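You operate a simulated robot arm through the tools that you are given. There is no shell and no other tool. Be economical: measure what you need, move in short steps, check, and stop when the job is done.

You are at the controls of a simulated two-armed robot. One attempt, no reset.

## Task
Run the mixer empty into the white tub.
Fine: stand the tub under the chute first; when the pan is bare, shut the green bolt and switch off. Where these are worked on the way, their far stop is far enough and under half their travel is too little: green bolt.
Where things are to end (x, y in the base frame): white tub within 3 cm of [60, -40].

Only the result counts: the job must be done as asked and must still hold three seconds after the hand-in. Knocking over, shifting, dropping, spilling or breaking anything else fails it.

## Robot
Two 7-joint arms with three-finger grippers on one trunk, on a base that drives. Base frame: it is fixed to the floor where the robot stands at the start and does not move with it; the origin is under the middle of the robot, x ahead of it, y to its left, z up. Readings come in cm, degrees, newtons and seconds.
The left shoulder is at the start at [7.2, 15.4, 85.7], the right one opposite. With the tool pointing down near the work surface each hand reaches from about 10 to 54 cm from the robot's upright axis, wherever it stands, measured 20 degrees to its own side. Places, roughly: clear lid [60, -70, 90]; green bolt [50, -60, 70]; grey scoop [50, -150, 25]; mix switch [40, -80, 60]; shelf under the chute [60, -40, 60]; speed dial [40, -70, 50]; water jug [50, -100, 25]. Payload 2.69 kg a hand.
Tool frame (each hand has its own): the origin (TCP) lies between the finger pads and is the grasp point; the fingertips stand 2.9 cm ahead of it; z points along the fingers, y is the line along which they close. Largest opening 12 cm; the body of the gripper starts 7.8 cm behind the TCP.
Orientation is that of the tool frame in the base frame, as a unit quaternion [w, x, y, z]. With the fingers straight down and closing along the base's y, the tool's x points along the base's -x, its y along +y and its z along -z.

## Interface
- The arms move only by the tool apply_moves. It takes "left_rows", "right_rows" or both (then of equal length, played together; a hand with none holds still); each is a list of rows, each an object (a shift or turn left out is 0, a gripper value left out holds the last) with "offset": the shift along the tool's x, y, z in cm, a list of three; "dr": the turn, a rotation vector about the tool's x, y, z in degrees, a list of three. In form: [{"offset": [dx, dy, dz], "dr": [wx, wy, wz]}, ...]. A call has 1 to 10 rows; each row shifts and turns the commanded pose from where the row before left it, along the tool's axes as they then stand. "left_gripper" and "right_gripper" are, for a hand that has rows, the opening, from 0 (shut) to 1 (fully open), set as the call begins (left out, the last holds). Rows are played at 5 a second. More than 5 cm and 8.6 degrees between two rows, or a gripper value outside its range, and nothing of the call is played. A pose out of reach is approached as far as the arm can. The call stops where the force on the tool passes 40 N (or 10 N more than at its start, if that is more) or the arm is blocked; 0.2 s more then pass. Each finger halts on what it meets, pressing with about 43 N; the grip force reading is that of the motor and also rises with nothing between the fingers. The clock runs only during rows and for 0.2 s after the last one: add rows that do not move to give the fingers time. The reply holds the time, the measured pose of the TCP, the force on the tool along the base axes, the opening and the grip force, in the units named above and with some noise, with the torque about the TCP (base axes, N m) and any sound that the robot's microphone picked up.
- Cameras (640 x 400 px; columns grow to the right, rows downward): "scene" is now at [19.1, -4.97, 102.93]; the picture's right is [-0.55, -0.84, 0.00], its down [-0.23, 0.15, -0.96] and it looks along [0.81, -0.52, -0.28] (base axes); focal length 214 px, centre (320, 200). "left" rides on the left gripper at [6.3, 0, -10.4] in its tool frame; the picture's right is [0.00, 1.00, 0.00], its down [-0.83, 0.00, -0.56] and it looks along [-0.56, 0.00, 0.83] (tool axes); focal length 275 px, centre (320, 200). "right" rides on the right gripper at [6.3, 0, -10.4] in its tool frame; the picture's right is [0.00, 1.00, 0.00], its down [-0.83, 0.00, -0.56] and it looks along [-0.56, 0.00, 0.83] (tool axes); focal length 275 px, centre (320, 200). There is no depth. A picture from a camera that has moved, and an enlarged one, comes with that camera's place and axes in the base frame and with its lens.
- snapshot(camera): a new picture of that camera. No time passes.
- raise_lower(by): slides the trunk up (or, below 0, down) by that many cm; the arms and the scene camera ride with it, the base frame stays. It gives what a move gives, with no picture.
- steer(legs): drives the robot by 1 to 6 legs, each [ahead, left, turn to the left] in cm, cm and degrees, along the robot's own axes; the way and the turn of a leg run together, so that a leg with both is an arc; at most 150 cm and 180 degrees a leg. The arms and the cameras ride along, it lands a little off, and it stops where it bumps. It gives what a move gives.
- head_to(pan, tilt): turns the head with the scene camera to pan (to the left, within 80 degrees either way) and tilt (down, from -29 to 69), counted from straight ahead of the robot. It gives what a move gives.
- zoom(camera, box): a new picture of the part [left, top, right, bottom] of that camera's present view, enlarged. No time passes.
- hand_in(): hands the job in; it is judged then, once.

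Work in short steps. Places have to be worked out from the pictures, the camera data and where the tool is seen: move nearer, look again, correct. Check each grasp and each placing, and mend what went wrong. You have 120 turns and 92 pictures in all, those below and enlarged ones among them. Open the grippers and draw the arms clear of the work before you hand the job in, unless the task says otherwise; then end with one line.

The tools are called after "Call:" as name(argument=value, ...) on one line, values as JSON. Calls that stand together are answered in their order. apply_moves: Moves the arms, as the interface text tells. Its arguments: {"type":"object","properties":{"left_rows":{"type":"array","items":{"type":"object","properties":{"offset":{"type":"array","items":{"type":"number"}},"dr":{"type":"array","items":{"type":"number"}}}}},"left_gripper":{"type":"number"},"right_rows":{"type":"array","items":{"type":"object","properties":{"offset":{"type":"array","items":{"type":"number"}},"dr":{"type":"array","items":{"type":"number"}}}}},"right_gripper":{"type":"number"}},"required":[]} The other tools are called the same way: raise_lower (by) slides the trunk up or down; steer (legs) drives the base; head_to (pan, tilt) turns the head that bears the scene camera; snapshot (camera) takes a picture; zoom (camera, box) takes an enlarged picture of a part of a camera's view; hand_in () hands the job in.

At the start:

```text
t: 0.0
left_ee_pos: [34.04, -5.1, 96.24]
left_orientation: [0.0, 0.0, 1.0, 0.0]
left_force: [0.8, 0.2, 0.2]
left_ft_torque: [0.07, 0.01, -0.02]
left_opening: 11.97
left_gripper_force: 0.0
right_ee_pos: [37.83, -41.63, 89.12]
right_orientation: [0.001, 0.001, 1.0, 0.001]
right_force: [-0.6, 0.8, 0.2]
right_ft_torque: [0.02, 0.0, 0.02]
right_opening: 12.01
right_gripper_force: 0.1
trunk travel left (down, up): [-22.5, 21.3]
robot x, y, heading: [0.01, 0.22, 0.1]
head pan, tilt: [-33.1, 16.1]
```

scene: 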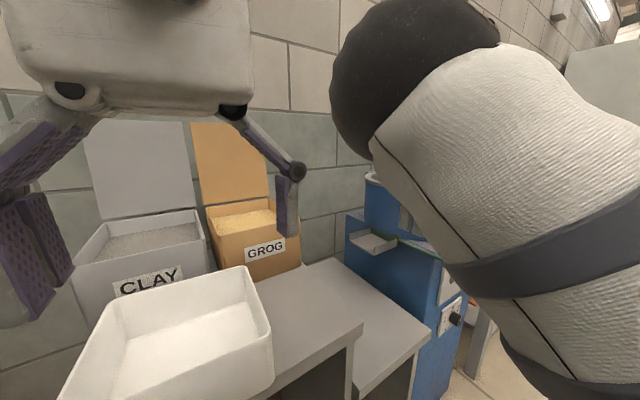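
right: 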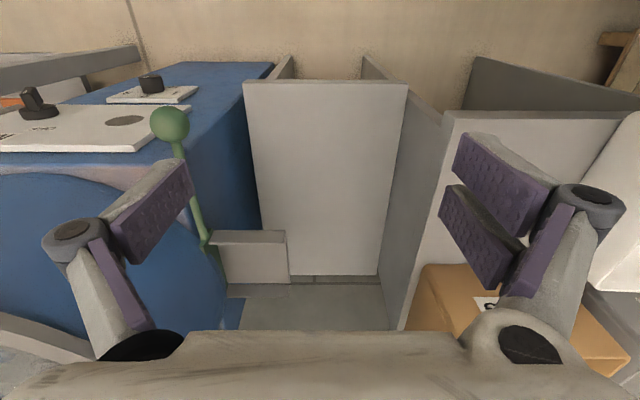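
left: 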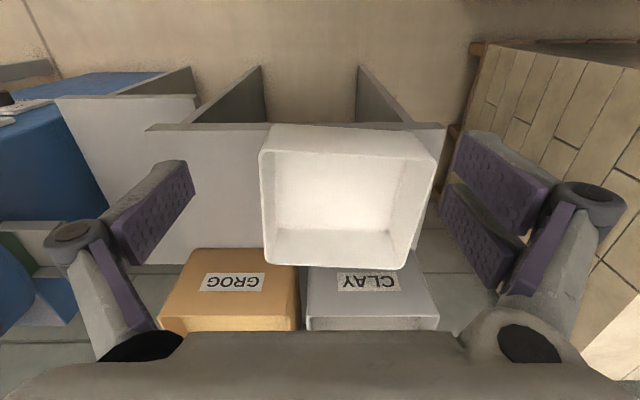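

The tub stands on the bench around [60, 0], and the mixer is to the right, partly hidden by the right arm. I'll turn the head to see the mixer and the tub better.

Call:
head_to(pan=-50, tilt=30)

Call:
snapshot(camera="scene")

Call:
zoom(camera="right", box=[0, 40, 320, 360])

```text
t: 0.8
left_ee_pos: [34.01, -4.99, 96.45]
left_orientation: [0.0, -0.001, 1.0, -0.001]
left_force: [0.2, -0.9, -0.7]
left_ft_torque: [-0.01, 0.01, 0.02]
left_opening: 11.99
left_gripper_force: 0.0
right_ee_pos: [37.79, -41.78, 88.96]
right_orientation: [0.001, 0.001, 1.0, 0.0]
right_force: [0.0, -0.2, -0.7]
right_ft_torque: [-0.01, 0.03, -0.01]
right_opening: 11.99
right_gripper_force: 0.2
trunk travel left (down, up): [-22.5, 21.3]
robot x, y, heading: [0.06, -0.19, -0.2]
head pan, tilt: [-50.0, 30.0]
```

```text
88 pictures are left
camera scene: at [17.09, -6.79, 100.68], right [-0.77, -0.64, 0.0], down [-0.32, 0.38, -0.87], along [0.56, -0.66, -0.5], focal length 214 px, centre (320, 200)
```

scene: 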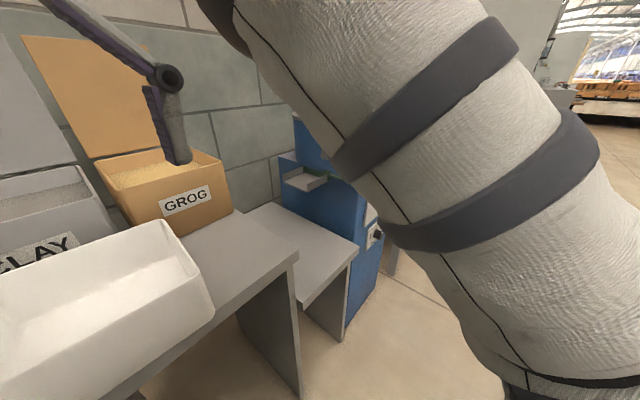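

```text
1.25 times, centred on (160, 200) of right
camera zoom: at [31.39, -41.64, 99.42], right [0.0, 1.0, 0.0], down [0.83, 0.0, 0.56], along [0.56, 0.0, -0.83], focal length 344 px, centre (520, 200)
```

zoom: 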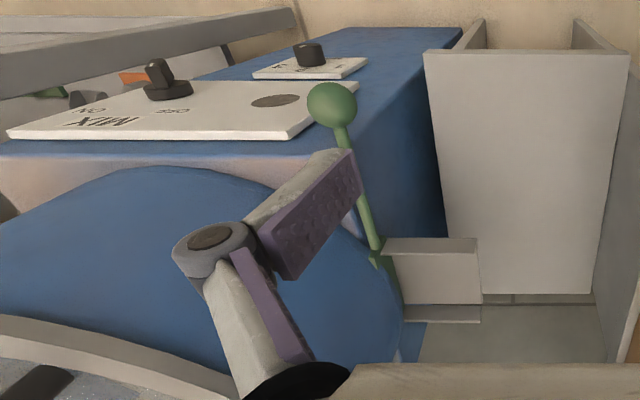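

I need the tub's size and the chute's geometry, so I take enlarged pictures from the left hand camera and of the mixer's chute.

Call:
zoom(camera="left", box=[200, 90, 500, 300])

Call:
zoom(camera="scene", box=[180, 100, 420, 340])

```text
1.90 times, centred on (350, 195) of left
camera zoom: at [27.68, -4.98, 106.85], right [0.0, 1.0, 0.0], down [0.83, 0.0, 0.56], along [0.56, 0.0, -0.83], focal length 524 px, centre (263, 210)
```

zoom: 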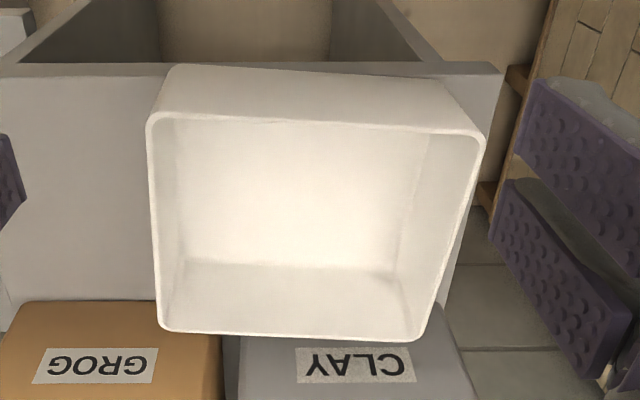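

```text
1.67 times, centred on (300, 220) of scene
camera zoom: at [17.09, -6.79, 100.68], right [-0.77, -0.64, 0.0], down [-0.32, 0.38, -0.87], along [0.56, -0.66, -0.5], focal length 358 px, centre (353, 167)
```

zoom: 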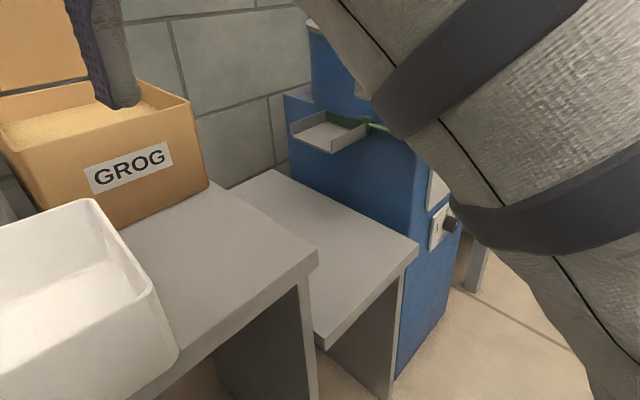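

From two views I judge: bench top z≈70.7 with its right end at y≈-28; shelf top z≈55.3, between y≈-53 and -29; tub about 19×17 cm, centre ≈(48.5,-2.3), rim z≈80; chute trough at x≈53+, y≈-53..-45, z≈72–76. I'll pinch the tub's near wall with the left hand closing along x, so first I turn that hand 90°.

Call:
apply_moves(left_rows=[{"dr": [0, 0, 8.5]}, {"dr": [0, 0, 8.5]}, {"dr": [0, 0, 8.5]}, {"dr": [0, 0, 8.5]}, {"dr": [0, 0, 8.5]}, {"dr": [0, 0, 8.5]}, {"dr": [0, 0, 8.5]}, {"dr": [0, 0, 8.5]}, {"dr": [0, 0, 8.5]}, {"dr": [0, 0, 8.5]}], left_gripper=0.5)

Call:
head_to(pan=0, tilt=45)

Call:
snapshot(camera="left")

Call:
snapshot(camera="scene")

```text
t: 3.0
left_ee_pos: [34.01, -4.96, 96.31]
left_orientation: [-0.001, 0.676, 0.737, 0.001]
left_force: [0.1, -0.5, -0.1]
left_ft_torque: [-0.03, -0.02, 0.01]
left_opening: 6.0
left_gripper_force: 0.0
right_ee_pos: [37.65, -41.69, 89.2]
right_orientation: [0.0, 0.0, 1.0, -0.001]
right_force: [-0.5, 0.4, 0.7]
right_ft_torque: [0.01, 0.0, -0.05]
right_opening: 12.03
right_gripper_force: 0.1
trunk travel left (down, up): [-22.5, 21.3]
robot x, y, heading: [0.27, 0.02, -0.2]
head pan, tilt: [-50.0, 30.0]
```

```text
t: 4.2
left_ee_pos: [34.26, -4.73, 96.31]
left_orientation: [0.001, 0.672, 0.741, -0.004]
left_force: [-0.1, 0.2, 0.0]
left_ft_torque: [0.0, 0.0, -0.01]
left_opening: 6.02
left_gripper_force: 0.0
right_ee_pos: [37.67, -41.78, 89.08]
right_orientation: [0.001, 0.0, 1.0, 0.0]
right_force: [-0.5, -0.1, 0.4]
right_ft_torque: [-0.04, -0.02, -0.01]
right_opening: 11.99
right_gripper_force: 0.1
trunk travel left (down, up): [-22.5, 21.3]
robot x, y, heading: [-0.2, -0.04, -0.1]
head pan, tilt: [0.0, 45.0]
```

```text
84 pictures are left
camera left: at [33.77, 1.57, 106.88], right [1.0, 0.09, -0.01], down [0.08, -0.82, 0.56], along [0.05, -0.56, -0.83], focal length 275 px, centre (320, 200)
```

left: 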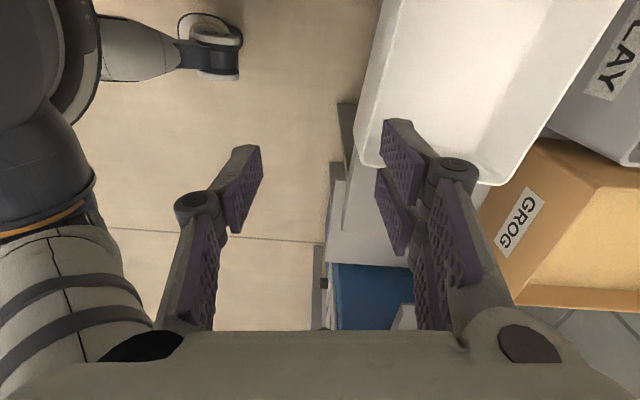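

```text
83 pictures are left
camera scene: at [19.05, -3.36, 99.19], right [-0.41, -0.91, 0.0], down [-0.58, 0.26, -0.77], along [0.7, -0.32, -0.64], focal length 214 px, centre (320, 200)
```

scene: 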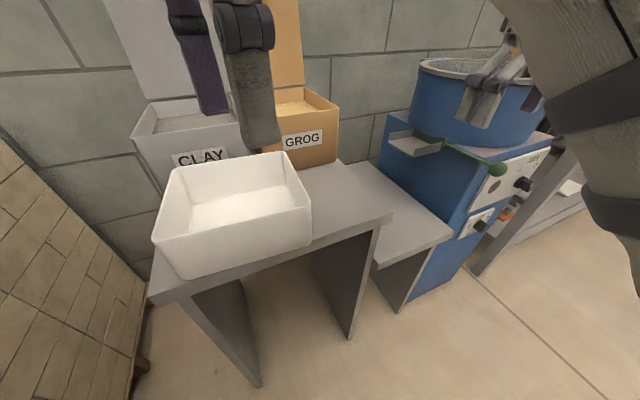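

The pictures confirm the near rim runs from about (39.5,-11) to (41,7.3) at z≈80. I align the left hand with that wall and move above its middle (40.3,-2), then down partway.

Call:
apply_moves(left_rows=[{"dr": [0, 0, 5]}, {"dr": [0, 0, 4.5]}, {"offset": [1.3, 3, 0]}, {"offset": [1.3, 3.2, 0]}, {"offset": [0, 0, 4]}, {"offset": [0, 0, 4]}])

Call:
snapshot(camera="left")

Call:
snapshot(camera="scene")

```text
t: 5.6
left_ee_pos: [40.47, -2.93, 88.35]
left_orientation: [0.0, 0.735, 0.678, 0.0]
left_force: [1.1, 1.1, 0.2]
left_ft_torque: [-0.01, -0.03, -0.01]
left_opening: 5.99
left_gripper_force: 0.1
right_ee_pos: [37.7, -41.71, 89.06]
right_orientation: [0.001, 0.0, 1.0, -0.001]
right_force: [0.3, -0.4, -0.4]
right_ft_torque: [0.0, 0.01, -0.02]
right_opening: 11.99
right_gripper_force: 0.0
trunk travel left (down, up): [-22.5, 21.3]
robot x, y, heading: [0.07, -0.31, -0.0]
head pan, tilt: [0.0, 45.0]
```

```text
82 pictures are left
camera left: at [41.0, 3.35, 98.73], right [1.0, -0.08, 0.0], down [-0.07, -0.83, 0.56], along [-0.05, -0.55, -0.83], focal length 275 px, centre (320, 200)
```

left: 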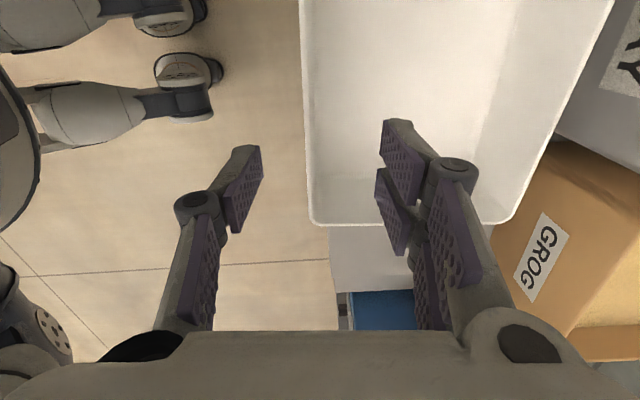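

```text
81 pictures are left
camera scene: at [19.41, 0.13, 98.42], right [0.0, -1.0, 0.0], down [-0.71, 0.0, -0.71], along [0.71, 0.0, -0.71], focal length 214 px, centre (320, 200)
```

scene: 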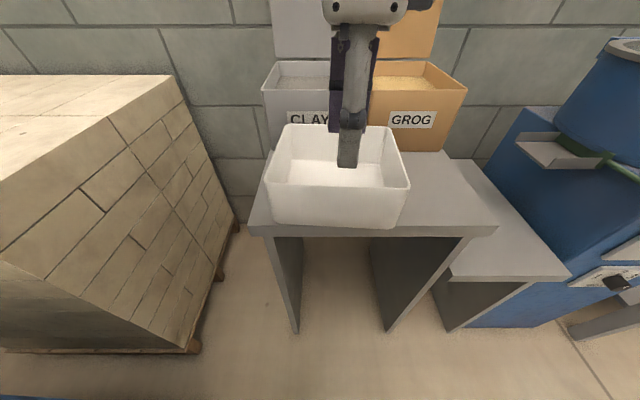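

The wall is at x≈39.5–40.3, between the fingers. I shift slightly, go down to z≈78 and close.

Call:
apply_moves(left_rows=[{"offset": [0.4, -0.6, 2]}, {"offset": [0.4, 0, 3]}, {"offset": [0, 0, 3]}, {"offset": [0, 0, 2.5]}])

Call:
snapshot(camera="scene")

Call:
snapshot(camera="left")

```text
t: 6.6
left_ee_pos: [39.78, -2.24, 77.87]
left_orientation: [0.0, 0.734, 0.679, 0.001]
left_force: [0.4, 0.0, 0.2]
left_ft_torque: [0.03, 0.0, 0.06]
left_opening: 6.02
left_gripper_force: 0.0
right_ee_pos: [37.77, -41.72, 89.08]
right_orientation: [0.001, 0.0, 1.0, 0.0]
right_force: [0.1, -0.2, 0.2]
right_ft_torque: [-0.01, 0.0, -0.02]
right_opening: 12.0
right_gripper_force: 0.1
trunk travel left (down, up): [-22.5, 21.3]
robot x, y, heading: [0.09, 0.26, -0.1]
head pan, tilt: [0.0, 45.0]
```

```text
80 pictures are left
camera scene: at [19.41, 0.13, 98.42], right [0.0, -1.0, 0.0], down [-0.71, 0.0, -0.71], along [0.71, 0.0, -0.71], focal length 214 px, centre (320, 200)
```

scene: 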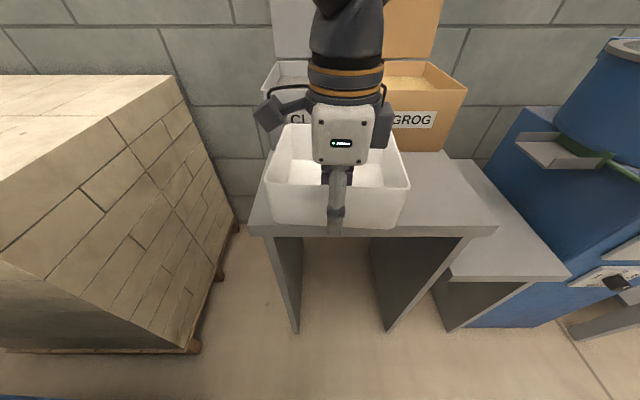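

```text
79 pictures are left
camera left: at [40.37, 4.19, 88.32], right [1.0, -0.08, 0.0], down [-0.07, -0.83, 0.56], along [-0.05, -0.55, -0.83], focal length 275 px, centre (320, 200)
```

left: 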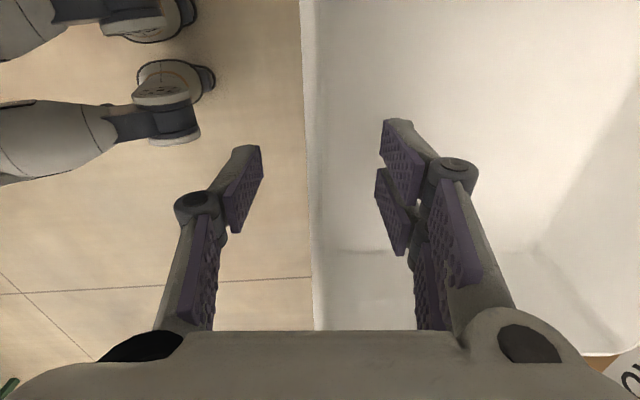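

The wall stands between the fingers. I close on it.

Call:
apply_moves(left_rows=[{}, {}, {}, {}], left_gripper=0)

Call:
apply_moves(left_rows=[{"offset": [0, 0, -1]}, {"offset": [0, 0, -1]}])

Call:
snapshot(camera="scene")

```text
t: 7.6
left_ee_pos: [39.76, -2.13, 77.78]
left_orientation: [0.0, 0.734, 0.679, -0.001]
left_force: [-0.4, 1.1, 0.5]
left_ft_torque: [0.09, 0.02, 0.15]
left_opening: 0.61
left_gripper_force: 32.7
right_ee_pos: [37.78, -41.54, 89.17]
right_orientation: [0.002, -0.001, 1.0, 0.0]
right_force: [0.1, -1.1, 0.5]
right_ft_torque: [0.01, -0.01, -0.03]
right_opening: 12.0
right_gripper_force: 0.1
trunk travel left (down, up): [-22.5, 21.3]
robot x, y, heading: [-0.09, -0.02, 0.2]
head pan, tilt: [0.0, 45.0]
```

```text
t: 8.2
left_ee_pos: [39.71, -2.16, 79.78]
left_orientation: [0.0, 0.734, 0.679, 0.0]
left_force: [0.5, 0.5, -3.9]
left_ft_torque: [0.04, 0.33, 0.0]
left_opening: 0.61
left_gripper_force: 32.9
right_ee_pos: [37.68, -41.7, 89.2]
right_orientation: [0.001, 0.0, 1.0, -0.001]
right_force: [-0.1, 0.3, 0.2]
right_ft_torque: [-0.04, -0.04, -0.02]
right_opening: 12.01
right_gripper_force: 0.1
trunk travel left (down, up): [-22.5, 21.3]
robot x, y, heading: [-0.04, 0.04, 0.0]
head pan, tilt: [0.0, 45.0]
```

```text
78 pictures are left
camera scene: at [19.42, 0.13, 98.41], right [0.0, -1.0, 0.0], down [-0.71, 0.0, -0.71], along [0.71, 0.0, -0.71], focal length 214 px, centre (320, 200)
```

scene: 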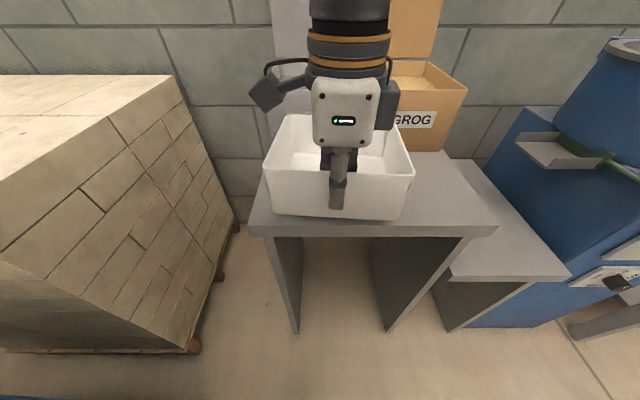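

The tub hangs level in the grip (≈0.4 kg). I lift it more and draw the right hand back and up, away from the drum, before driving sideways.

Call:
apply_moves(left_rows=[{"offset": [0, 0, -3]}, {"offset": [0, 0, -3]}, {"offset": [0, 0, -3]}, {"offset": [0, -3, -2]}, {"offset": [0, -3, 0]}], right_rows=[{"offset": [4, 0, -3]}, {"offset": [4, 0, -3]}, {"offset": [4, 0, -3]}, {"offset": [0, 0, -3]}, {}])

Call:
steer(legs=[[0, -22, 0]])

Call:
snapshot(camera="scene")

Call:
snapshot(camera="right")

```text
t: 9.4
left_ee_pos: [34.02, -1.55, 90.57]
left_orientation: [-0.002, 0.732, 0.682, -0.002]
left_force: [-0.5, 0.0, -4.5]
left_ft_torque: [0.01, 0.34, -0.02]
left_opening: 0.6
left_gripper_force: 32.6
right_ee_pos: [25.4, -41.65, 98.03]
right_orientation: [0.0, 0.0, 1.0, -0.001]
right_force: [-0.2, 0.0, 0.1]
right_ft_torque: [0.01, 0.0, 0.0]
right_opening: 12.0
right_gripper_force: 0.0
right hand out of reach, approached as far as the arm can: row 4
trunk travel left (down, up): [-22.5, 21.3]
robot x, y, heading: [-0.26, 0.02, 0.4]
head pan, tilt: [0.0, 45.0]
```

```text
t: 11.6
left_ee_pos: [33.86, -22.92, 90.59]
left_orientation: [-0.001, 0.733, 0.681, -0.001]
left_force: [-0.7, 0.6, -4.2]
left_ft_torque: [0.01, 0.32, 0.01]
left_opening: 0.57
left_gripper_force: 32.3
right_ee_pos: [25.46, -63.03, 98.02]
right_orientation: [0.0, 0.0, 1.0, -0.001]
right_force: [0.8, -0.5, 0.5]
right_ft_torque: [-0.02, 0.04, 0.0]
right_opening: 12.03
right_gripper_force: 0.0
trunk travel left (down, up): [-22.5, 21.3]
robot x, y, heading: [-0.18, -21.42, -0.3]
head pan, tilt: [0.0, 45.0]
```

```text
77 pictures are left
camera scene: at [19.89, -20.77, 99.36], right [0.04, -1.0, 0.0], down [-0.62, -0.03, -0.78], along [0.78, 0.03, -0.62], focal length 214 px, centre (320, 200)
```

scene: 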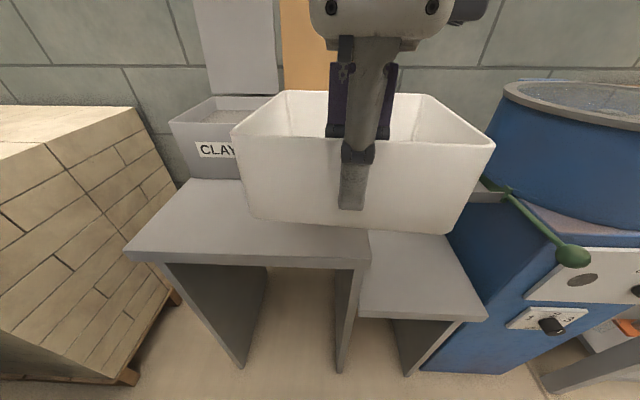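

```text
76 pictures are left
camera right: at [19.15, -62.97, 108.36], right [0.0, 1.0, 0.0], down [0.83, 0.01, 0.56], along [0.56, 0.0, -0.83], focal length 275 px, centre (320, 200)
```

right: 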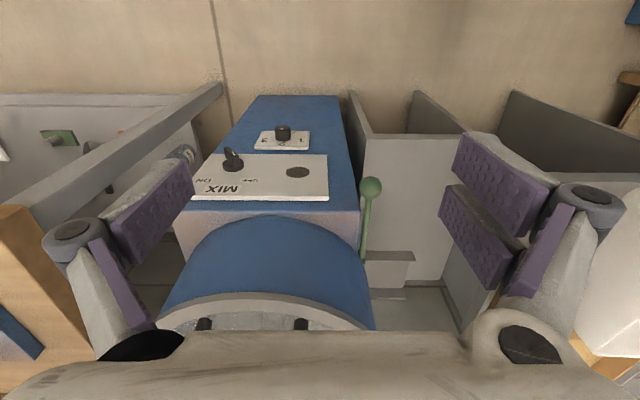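

Good view of the mixer front from the right hand camera; I enlarge it for the controls.

Call:
zoom(camera="right", box=[150, 80, 450, 340])

Call:
zoom(camera="scene", box=[440, 60, 640, 360])

```text
1.54 times, centred on (300, 210) of right
camera zoom: at [19.15, -62.97, 108.36], right [0.0, 1.0, 0.0], down [0.83, 0.01, 0.56], along [0.56, 0.0, -0.83], focal length 424 px, centre (351, 185)
```

zoom: 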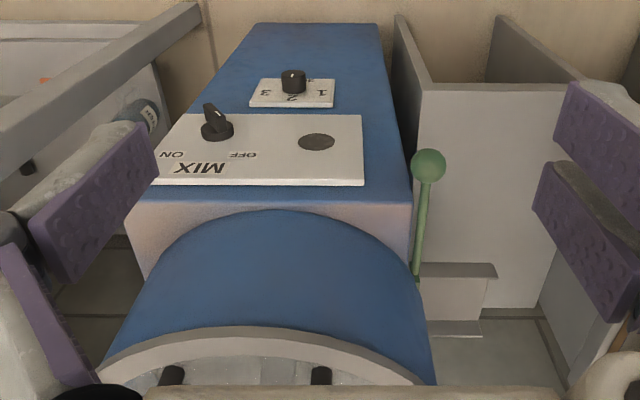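

```text
1.33 times, centred on (540, 210) of scene
camera zoom: at [19.89, -20.77, 99.36], right [0.04, -1.0, 0.0], down [-0.62, -0.03, -0.78], along [0.78, 0.03, -0.62], focal length 286 px, centre (27, 187)
```

zoom: 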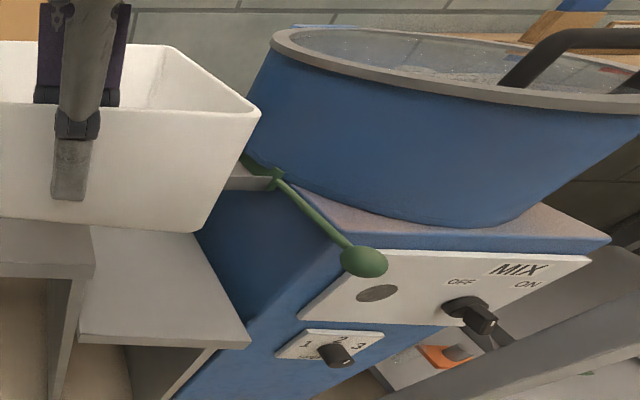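

Controls: rotary MIX switch (OFF left, ON right), speed dial 1-2-3, green bolt rod with a ball knob at y≈-56. I drive on 17 cm and straighten the tub by about 4.6°.

Call:
steer(legs=[[0, -17, 0]])

Call:
apply_moves(left_rows=[{"dr": [0, 0, -4.5]}])

Call:
snapshot(camera="scene")

Call:
snapshot(camera="left")

```text
t: 13.6
left_ee_pos: [33.94, -39.54, 90.54]
left_orientation: [-0.002, 0.733, 0.681, -0.001]
left_force: [-0.8, 0.4, -4.2]
left_ft_torque: [0.01, 0.33, 0.0]
left_opening: 0.63
left_gripper_force: 32.7
right_ee_pos: [25.5, -79.87, 98.08]
right_orientation: [0.0, 0.0, 1.0, -0.001]
right_force: [0.1, -0.3, 0.5]
right_ft_torque: [0.02, 0.03, 0.01]
right_opening: 11.99
right_gripper_force: 0.0
trunk travel left (down, up): [-22.5, 21.3]
robot x, y, heading: [-0.13, -37.55, 0.1]
head pan, tilt: [0.0, 45.0]
```

```text
t: 14.0
left_ee_pos: [33.91, -39.74, 90.43]
left_orientation: [-0.004, 0.706, 0.709, -0.001]
left_force: [-0.5, 0.1, -3.3]
left_ft_torque: [0.01, 0.33, 0.04]
left_opening: 0.6
left_gripper_force: 32.5
right_ee_pos: [25.35, -79.92, 98.08]
right_orientation: [0.001, 0.0, 1.0, -0.001]
right_force: [-0.3, 1.1, 0.2]
right_ft_torque: [0.02, -0.02, 0.0]
right_opening: 12.0
right_gripper_force: 0.1
trunk travel left (down, up): [-22.5, 21.3]
robot x, y, heading: [0.02, -38.2, 0.2]
head pan, tilt: [0.0, 45.0]
```

```text
73 pictures are left
camera scene: at [19.86, -37.66, 99.3], right [0.03, -1.0, 0.0], down [-0.63, -0.02, -0.78], along [0.78, 0.03, -0.63], focal length 214 px, centre (320, 200)
```

scene: 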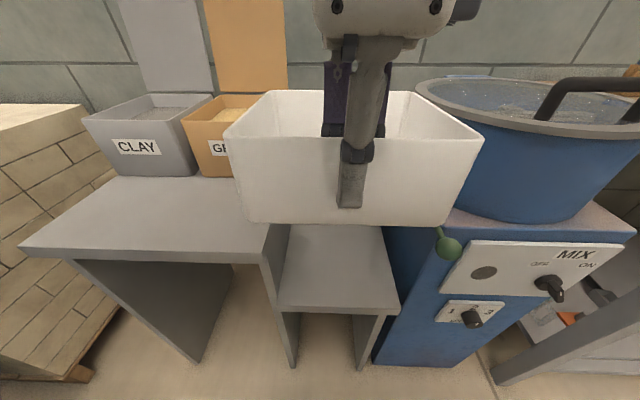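

```text
72 pictures are left
camera left: at [34.03, -33.39, 101.04], right [1.0, 0.0, -0.01], down [0.0, -0.83, 0.55], along [-0.01, -0.55, -0.83], focal length 275 px, centre (320, 200)
```

left: 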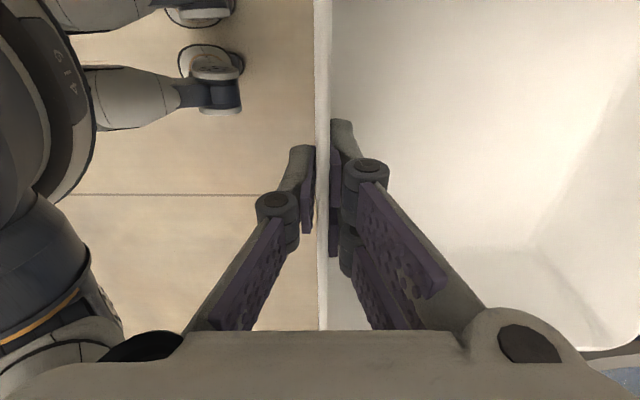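

The tub is straight, with centre ≈(42.6,-39.5); the shelf gap's centre is y≈-40.7. I shift 1 cm right and 2 cm back (staying clear of the trough) and lower in front of the trough.

Call:
apply_moves(left_rows=[{"offset": [-1.0, -2, 0]}, {"offset": [0, 0, 3]}, {"offset": [0, 0, 3]}, {"offset": [0, 0, 3]}, {"offset": [0, 0, 3]}])

Call:
snapshot(camera="scene")

```text
t: 15.2
left_ee_pos: [31.91, -40.64, 78.49]
left_orientation: [-0.002, 0.706, 0.708, -0.001]
left_force: [0.1, 1.3, -5.0]
left_ft_torque: [-0.02, 0.31, -0.03]
left_opening: 0.59
left_gripper_force: 32.4
right_ee_pos: [25.55, -79.82, 98.01]
right_orientation: [0.0, 0.0, 1.0, -0.001]
right_force: [0.5, -1.4, -0.2]
right_ft_torque: [0.01, -0.03, 0.02]
right_opening: 11.98
right_gripper_force: 0.0
trunk travel left (down, up): [-22.5, 21.3]
robot x, y, heading: [0.34, -38.27, -0.1]
head pan, tilt: [0.0, 45.0]
```

```text
71 pictures are left
camera scene: at [19.44, -37.95, 98.41], right [0.0, -1.0, 0.0], down [-0.71, 0.0, -0.71], along [0.71, 0.0, -0.71], focal length 214 px, centre (320, 200)
```

scene: 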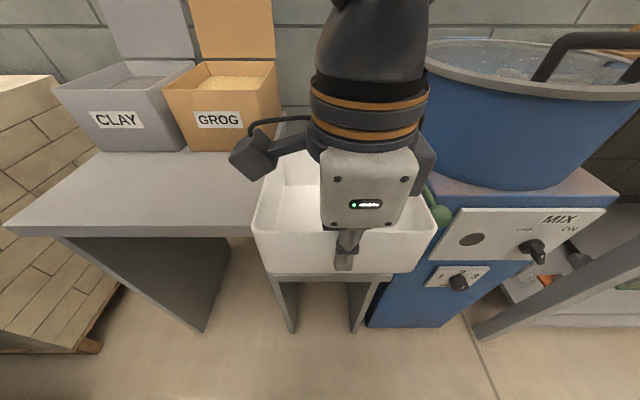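

Clearances look fine on both sides (tub spans y≈-50.2..-31). I lower further to z≈64.5.

Call:
apply_moves(left_rows=[{"offset": [0, 0, 3]}, {"offset": [0, 0, 3]}, {"offset": [0, 0, 3]}, {"offset": [0, 0, 3]}, {"offset": [0, 0, 2]}])

Call:
snapshot(camera="scene")

Call:
snapshot(camera="left")

```text
t: 16.4
left_ee_pos: [31.72, -40.67, 64.53]
left_orientation: [-0.002, 0.706, 0.709, -0.001]
left_force: [-0.6, -0.4, -5.1]
left_ft_torque: [0.03, 0.35, -0.01]
left_opening: 0.63
left_gripper_force: 32.4
right_ee_pos: [25.46, -79.9, 98.08]
right_orientation: [0.0, 0.0, 1.0, -0.001]
right_force: [0.1, 0.7, -0.3]
right_ft_torque: [-0.04, 0.02, 0.0]
right_opening: 12.02
right_gripper_force: 0.1
trunk travel left (down, up): [-22.5, 21.3]
robot x, y, heading: [0.28, -37.92, -0.2]
head pan, tilt: [0.0, 45.0]
```

```text
70 pictures are left
camera scene: at [19.44, -37.95, 98.41], right [0.0, -1.0, 0.0], down [-0.71, 0.0, -0.71], along [0.71, 0.0, -0.71], focal length 214 px, centre (320, 200)
```

scene: 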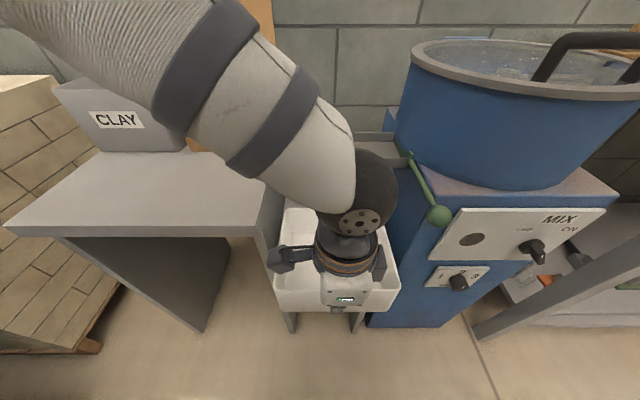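

```text
69 pictures are left
camera left: at [31.88, -34.35, 75.1], right [1.0, 0.0, 0.0], down [0.0, -0.83, 0.55], along [0.0, -0.55, -0.83], focal length 275 px, centre (320, 200)
```

left: 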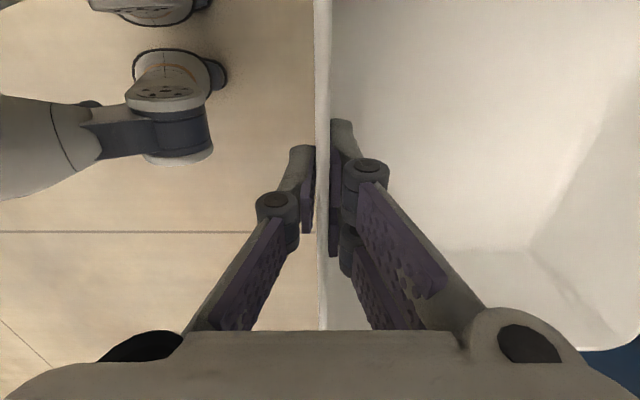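

Tub hangs clear over the shelf front. The wrist is wide, so I carry it only to TCP x≈41, set it down there, and will push it the rest with tilted closed fingers.

Call:
apply_moves(left_rows=[{"offset": [0, 3, 0]}, {"offset": [0, 3, 0]}, {"offset": [0, 3, 0]}, {"offset": [0, 0, 1]}, {"offset": [0, 0, 0.6]}, {"offset": [0, 0, 0.4]}])

Call:
snapshot(camera="scene")

```text
t: 17.8
left_ee_pos: [40.77, -40.62, 62.44]
left_orientation: [-0.002, 0.706, 0.708, -0.001]
left_force: [-0.3, 0.5, -4.0]
left_ft_torque: [0.0, 0.34, 0.02]
left_opening: 0.59
left_gripper_force: 32.3
right_ee_pos: [25.44, -79.83, 98.13]
right_orientation: [0.0, 0.0, 1.0, -0.001]
right_force: [0.1, 0.3, 0.0]
right_ft_torque: [0.0, -0.02, -0.01]
right_opening: 12.02
right_gripper_force: 0.1
trunk travel left (down, up): [-22.5, 21.3]
robot x, y, heading: [-0.11, -38.15, 0.2]
head pan, tilt: [0.0, 45.0]
```

```text
68 pictures are left
camera scene: at [19.44, -37.95, 98.41], right [0.0, -1.0, 0.0], down [-0.71, 0.0, -0.71], along [0.71, 0.0, -0.71], focal length 214 px, centre (320, 200)
```

scene: 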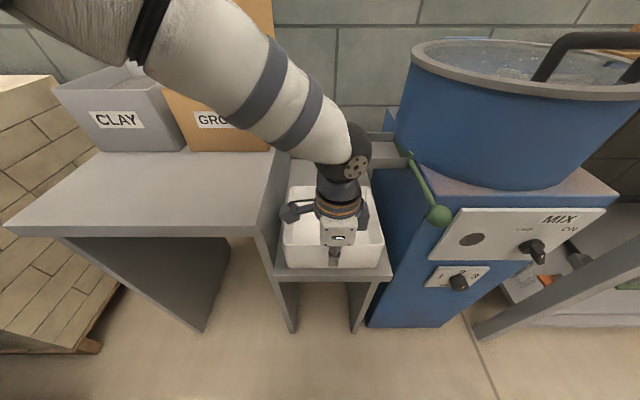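

Still hanging (force -4 N). I lower until it takes the weight.

Call:
apply_moves(left_rows=[{"offset": [0, 0, 0.4]}, {"offset": [0, 0, 0.4]}])

```text
t: 18.4
left_ee_pos: [40.82, -40.6, 61.6]
left_orientation: [-0.003, 0.706, 0.708, -0.001]
left_force: [-0.6, -0.1, -3.5]
left_ft_torque: [-0.01, 0.33, 0.02]
left_opening: 0.6
left_gripper_force: 32.8
right_ee_pos: [25.45, -79.81, 97.97]
right_orientation: [0.0, 0.001, 1.0, -0.001]
right_force: [0.8, -0.5, 0.2]
right_ft_torque: [0.01, 0.01, 0.04]
right_opening: 11.99
right_gripper_force: 0.1
trunk travel left (down, up): [-22.5, 21.3]
robot x, y, heading: [-0.16, -38.16, -0.0]
head pan, tilt: [0.0, 45.0]
```

Call:
apply_moves(left_rows=[{"offset": [0, 0, 0.4]}, {"offset": [0, 0, 0.4]}])

```text
t: 19.0
left_ee_pos: [40.78, -40.64, 60.95]
left_orientation: [-0.002, 0.706, 0.708, -0.001]
left_force: [-0.9, 0.2, -1.5]
left_ft_torque: [-0.18, -0.02, 0.02]
left_opening: 0.58
left_gripper_force: 32.9
right_ee_pos: [25.54, -79.96, 97.97]
right_orientation: [0.001, 0.0, 1.0, -0.002]
right_force: [0.1, 0.6, -1.0]
right_ft_torque: [0.02, -0.01, -0.01]
right_opening: 11.99
right_gripper_force: 0.1
trunk travel left (down, up): [-22.5, 21.3]
robot x, y, heading: [0.0, -38.12, 0.1]
head pan, tilt: [0.0, 45.0]
```

The torque changed and the weight is coming off: the tub is on the shelf. A touch lower, then I release and rise.

Call:
apply_moves(left_rows=[{"offset": [0, 0, 0.2]}, {}])

Call:
apply_moves(left_rows=[{}, {}, {"offset": [0, 0, -3]}, {"offset": [0, 0, -4]}, {"offset": [0, -4, -3]}, {"offset": [0, -4, 0]}], left_gripper=0.4)

Call:
snapshot(camera="scene")

```text
t: 19.6
left_ee_pos: [40.95, -40.51, 60.76]
left_orientation: [-0.002, 0.706, 0.708, 0.0]
left_force: [-0.7, 1.8, 3.9]
left_ft_torque: [-0.61, 0.02, 0.02]
left_opening: 0.61
left_gripper_force: 32.4
right_ee_pos: [25.4, -79.8, 98.15]
right_orientation: [0.001, -0.001, 1.0, -0.002]
right_force: [-0.4, -0.3, -1.7]
right_ft_torque: [-0.02, 0.0, 0.0]
right_opening: 12.0
right_gripper_force: 0.0
trunk travel left (down, up): [-22.5, 21.3]
robot x, y, heading: [-0.17, -38.19, 0.1]
head pan, tilt: [0.0, 45.0]
```

```text
t: 21.0
left_ee_pos: [32.81, -40.67, 70.95]
left_orientation: [-0.001, 0.706, 0.708, 0.001]
left_force: [0.0, -0.9, 0.2]
left_ft_torque: [0.01, 0.06, -0.03]
left_opening: 4.79
left_gripper_force: 0.1
right_ee_pos: [25.48, -79.85, 98.04]
right_orientation: [0.001, 0.0, 1.0, -0.001]
right_force: [-0.4, -0.4, 1.1]
right_ft_torque: [0.02, 0.02, -0.02]
right_opening: 12.0
right_gripper_force: 0.1
trunk travel left (down, up): [-22.5, 21.3]
robot x, y, heading: [-0.1, -38.1, 0.2]
head pan, tilt: [0.0, 45.0]
```

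```text
67 pictures are left
camera scene: at [19.41, -37.94, 98.42], right [0.0, -1.0, 0.0], down [-0.71, 0.0, -0.71], along [0.71, 0.0, -0.71], focal length 214 px, centre (320, 200)
```

scene: 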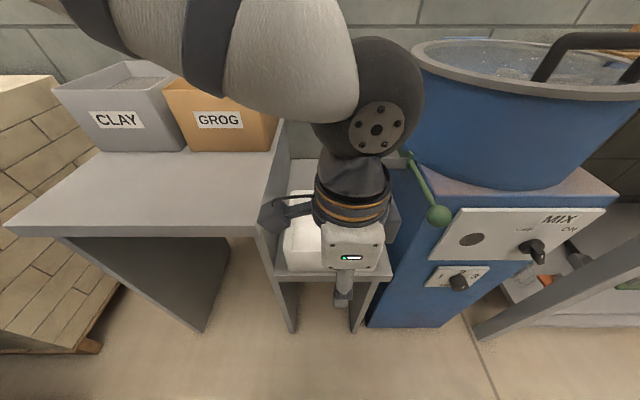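

Now I tilt the hand 40° so the fingers point forward and down, fingers shut, to push the tub back under the trough.

Call:
apply_moves(left_rows=[{"dr": [-8, 0, 0]}, {"dr": [-8, 0, 0]}, {"dr": [-8, 0, 0]}, {"dr": [-8, 0, 0]}, {"dr": [-8, 0, 0]}], left_gripper=0)

Call:
snapshot(camera="scene")

Call:
snapshot(camera="left")

```text
t: 22.2
left_ee_pos: [34.07, -40.69, 71.44]
left_orientation: [0.245, 0.647, 0.682, 0.238]
left_force: [0.9, -1.0, 0.9]
left_ft_torque: [0.01, 0.04, 0.01]
left_opening: 0.0
left_gripper_force: 28.4
right_ee_pos: [25.38, -79.77, 98.07]
right_orientation: [0.0, 0.0, 1.0, 0.0]
right_force: [0.5, -0.3, -0.6]
right_ft_torque: [-0.02, 0.0, -0.03]
right_opening: 12.0
right_gripper_force: 0.1
trunk travel left (down, up): [-22.5, 21.3]
robot x, y, heading: [-0.0, -38.2, -0.1]
head pan, tilt: [0.0, 45.0]
```

```text
66 pictures are left
camera scene: at [19.43, -37.94, 98.41], right [0.0, -1.0, 0.0], down [-0.71, 0.0, -0.71], along [0.71, 0.0, -0.71], focal length 214 px, centre (320, 200)
```

scene: 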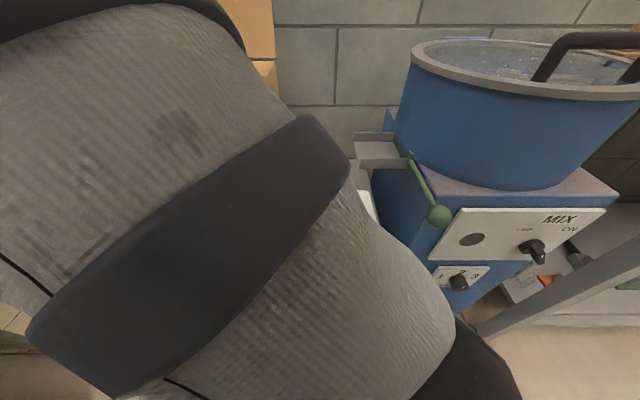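

```text
65 pictures are left
camera left: at [27.0, -34.43, 79.34], right [0.76, 0.05, 0.64], down [-0.33, -0.83, 0.44], along [0.56, -0.55, -0.62], focal length 275 px, centre (320, 200)
```

left: 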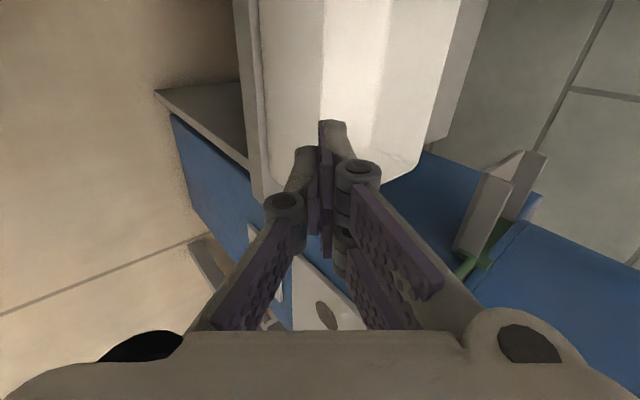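

I lower the tilted hand to tip height ≈59 in front of the tub's near wall.

Call:
apply_moves(left_rows=[{"offset": [0, -2.25, 2.68]}, {"offset": [0, -2.25, 2.68]}, {"offset": [0, -2.25, 2.68]}])

Call:
snapshot(camera="left")

```text
t: 23.0
left_ee_pos: [32.72, -40.75, 60.36]
left_orientation: [0.241, 0.664, 0.665, 0.242]
left_force: [-0.1, -0.1, -0.2]
left_ft_torque: [0.02, 0.0, 0.02]
left_opening: 0.0
left_gripper_force: 28.2
right_ee_pos: [25.41, -79.79, 98.06]
right_orientation: [0.0, 0.0, 1.0, -0.002]
right_force: [0.5, 0.4, -0.5]
right_ft_torque: [-0.02, -0.01, -0.02]
right_opening: 12.0
right_gripper_force: 0.0
trunk travel left (down, up): [-22.5, 21.3]
robot x, y, heading: [-0.08, -38.16, 0.1]
head pan, tilt: [0.0, 45.0]
```

```text
64 pictures are left
camera left: at [26.07, -34.35, 68.47], right [0.77, -0.01, 0.64], down [-0.36, -0.83, 0.42], along [0.53, -0.55, -0.64], focal length 275 px, centre (320, 200)
```

left: 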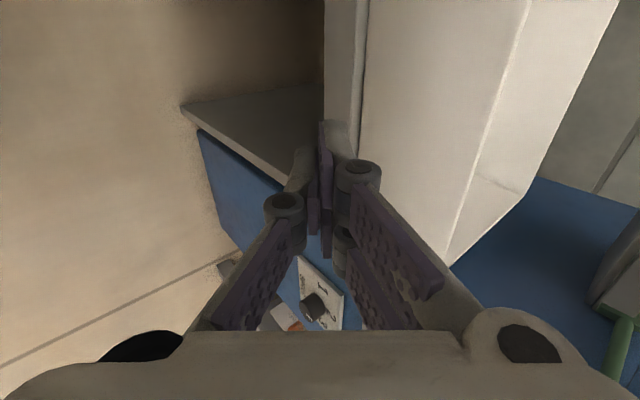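

The fingers face the tub's near wall above the shelf. I push forward ~11 cm in small rows.

Call:
apply_moves(left_rows=[{"offset": [0, 2.3, 1.93]}, {"offset": [0, 1.53, 1.29]}, {"offset": [0, 0.77, 0.64]}, {"offset": [0, 0.77, 0.64]}, {"offset": [0, 0.77, 0.64]}, {"offset": [0, 0.77, 0.64]}, {"offset": [0, 0.77, 0.64]}, {"offset": [0, 0.77, 0.64]}])

Call:
snapshot(camera="left")

Call:
snapshot(camera="scene")

```text
t: 24.8
left_ee_pos: [43.74, -40.51, 60.29]
left_orientation: [0.24, 0.664, 0.666, 0.242]
left_force: [-1.5, -0.1, -0.1]
left_ft_torque: [-0.01, 0.0, -0.04]
left_opening: 0.0
left_gripper_force: 28.2
right_ee_pos: [25.51, -79.82, 98.05]
right_orientation: [0.001, 0.0, 1.0, -0.002]
right_force: [-1.3, -0.6, 0.0]
right_ft_torque: [0.02, -0.04, -0.03]
right_opening: 11.98
right_gripper_force: 0.1
trunk travel left (down, up): [-22.5, 21.3]
robot x, y, heading: [0.23, -37.83, 0.1]
head pan, tilt: [0.0, 45.0]
```

```text
63 pictures are left
camera left: at [37.15, -34.26, 68.38], right [0.77, 0.0, 0.64], down [-0.36, -0.83, 0.42], along [0.53, -0.55, -0.64], focal length 275 px, centre (320, 200)
```

left: 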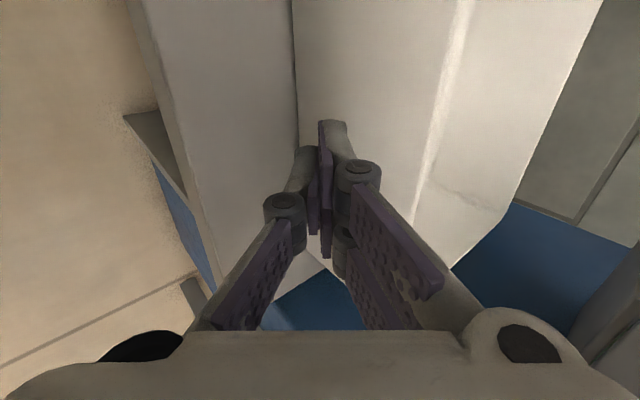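

```text
62 pictures are left
camera scene: at [19.41, -37.95, 98.42], right [0.0, -1.0, 0.0], down [-0.71, 0.0, -0.71], along [0.71, 0.0, -0.71], focal length 214 px, centre (320, 200)
```

scene: 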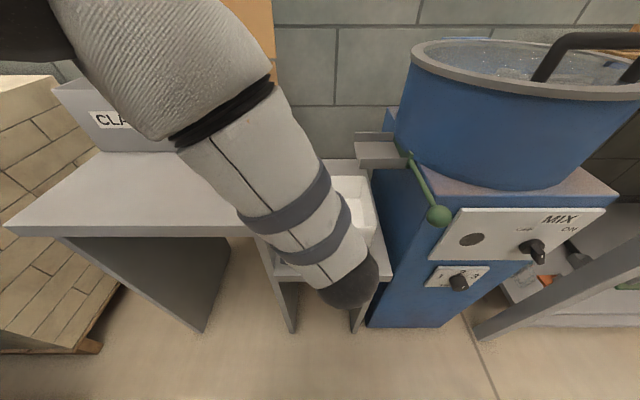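

It slides easily. I push 4.5 cm more, then back off and look.

Call:
apply_moves(left_rows=[{"offset": [0, 0.77, 0.64]}, {"offset": [0, 0.77, 0.64]}, {"offset": [0, 0.77, 0.64]}, {"offset": [0, 0.77, 0.64]}, {"offset": [0, 0.38, 0.32]}])

Call:
snapshot(camera="scene")

Call:
apply_moves(left_rows=[{"offset": [0, -2.3, -1.93]}, {"offset": [0, -2.3, -1.93]}, {"offset": [0, -2.3, -1.93]}, {"offset": [0, -1.5, -4]}, {"offset": [0, 0, -4]}, {"offset": [0, 2, -4]}, {"offset": [2, 3, -3]}, {"offset": [4, 3, 0]}])

Call:
snapshot(camera="scene")

```text
t: 26.0
left_ee_pos: [48.33, -40.59, 60.34]
left_orientation: [0.24, 0.664, 0.665, 0.242]
left_force: [-1.1, 0.8, 0.9]
left_ft_torque: [0.03, -0.01, 0.02]
left_opening: 0.0
left_gripper_force: 28.6
right_ee_pos: [25.44, -79.85, 98.1]
right_orientation: [0.001, 0.0, 1.0, -0.001]
right_force: [-0.2, 0.2, 0.0]
right_ft_torque: [0.01, 0.02, 0.02]
right_opening: 11.98
right_gripper_force: 0.1
trunk travel left (down, up): [-22.5, 21.3]
robot x, y, heading: [-0.03, -37.78, -0.1]
head pan, tilt: [0.0, 45.0]
```

```text
61 pictures are left
camera scene: at [19.4, -37.95, 98.42], right [0.0, -1.0, 0.0], down [-0.71, 0.0, -0.71], along [0.71, 0.0, -0.71], focal length 214 px, centre (320, 200)
```

scene: 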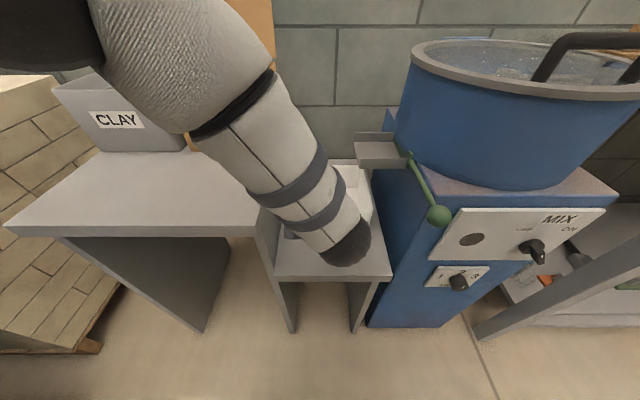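

```text
t: 27.8
left_ee_pos: [34.72, -34.46, 76.15]
left_orientation: [0.24, 0.665, 0.664, 0.242]
left_force: [0.3, 0.3, 0.7]
left_ft_torque: [0.01, -0.01, -0.01]
left_opening: 0.0
left_gripper_force: 28.6
right_ee_pos: [25.49, -79.75, 98.12]
right_orientation: [-0.001, 0.0, 1.0, -0.001]
right_force: [-0.6, 0.2, 0.0]
right_ft_torque: [-0.01, -0.02, 0.03]
right_opening: 12.01
right_gripper_force: 0.1
trunk travel left (down, up): [-22.5, 21.3]
robot x, y, heading: [0.04, -37.92, 0.2]
head pan, tilt: [0.0, 45.0]
```

```text
60 pictures are left
camera scene: at [19.45, -37.89, 98.41], right [0.0, -1.0, 0.0], down [-0.71, 0.0, -0.71], along [0.71, 0.0, -0.71], focal length 214 px, centre (320, 200)
```

scene: 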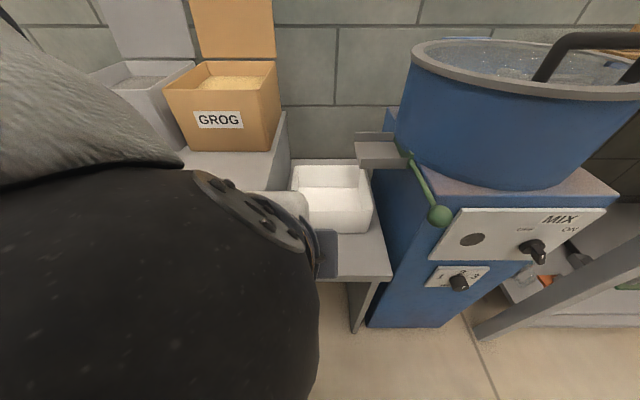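

The tub now stands at about (60.5,-40), under the trough. Next I park the left arm up and to the left, then shift the robot right so the right hand reaches the controls.

Call:
apply_moves(left_rows=[{"offset": [3, 2, -2.4]}, {"offset": [3, 2, -2.4]}, {"offset": [3, 2, -2.4], "dr": [8, 0, 0]}, {"offset": [3, 2, -2.4], "dr": [8, 0, 0]}, {"offset": [3, 0, -3], "dr": [8, 0, 0]}, {"offset": [3, 0, -3], "dr": [8, 0, 0]}, {"offset": [3, 0, -2], "dr": [8, 0, 0]}])

Call:
snapshot(camera="scene")

Call:
snapshot(camera="right")

```text
t: 29.4
left_ee_pos: [33.61, -16.17, 91.42]
left_orientation: [-0.001, 0.706, 0.708, -0.003]
left_force: [-0.8, -0.1, 0.2]
left_ft_torque: [-0.02, 0.01, 0.02]
left_opening: 0.0
left_gripper_force: 28.6
left hand out of reach, approached as far as the arm can: row 6, 7
right_ee_pos: [25.39, -79.93, 98.05]
right_orientation: [0.001, 0.0, 1.0, -0.002]
right_force: [-0.7, -0.2, 0.5]
right_ft_torque: [0.01, 0.03, 0.0]
right_opening: 11.99
right_gripper_force: 0.0
trunk travel left (down, up): [-22.5, 21.3]
robot x, y, heading: [-0.4, -38.19, 0.1]
head pan, tilt: [0.0, 45.0]
```

```text
59 pictures are left
camera scene: at [19.43, -37.94, 98.41], right [0.0, -1.0, 0.0], down [-0.71, 0.0, -0.71], along [0.71, 0.0, -0.71], focal length 214 px, centre (320, 200)
```

scene: 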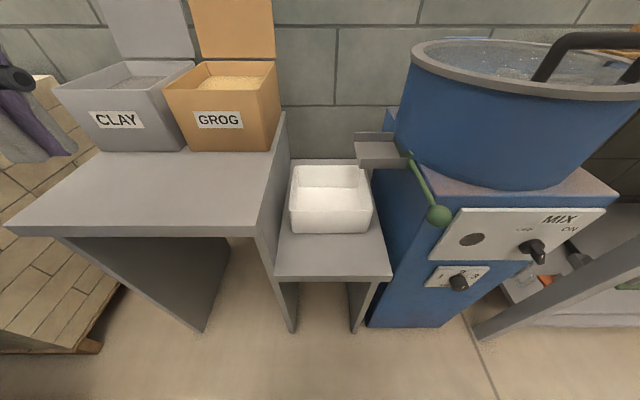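

```text
58 pictures are left
camera right: at [19.11, -79.78, 108.37], right [0.0, 1.0, 0.0], down [0.83, 0.0, 0.56], along [0.56, 0.0, -0.83], focal length 275 px, centre (320, 200)
```

right: 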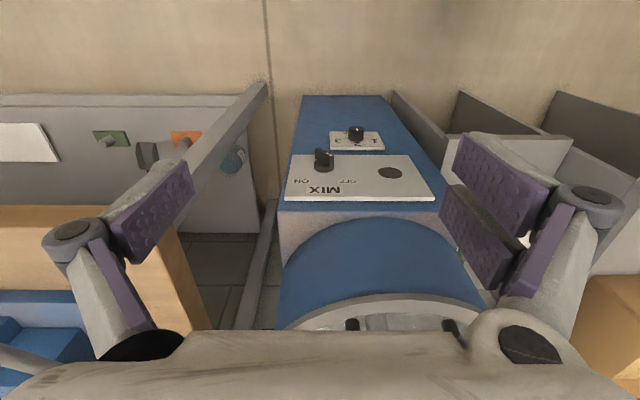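

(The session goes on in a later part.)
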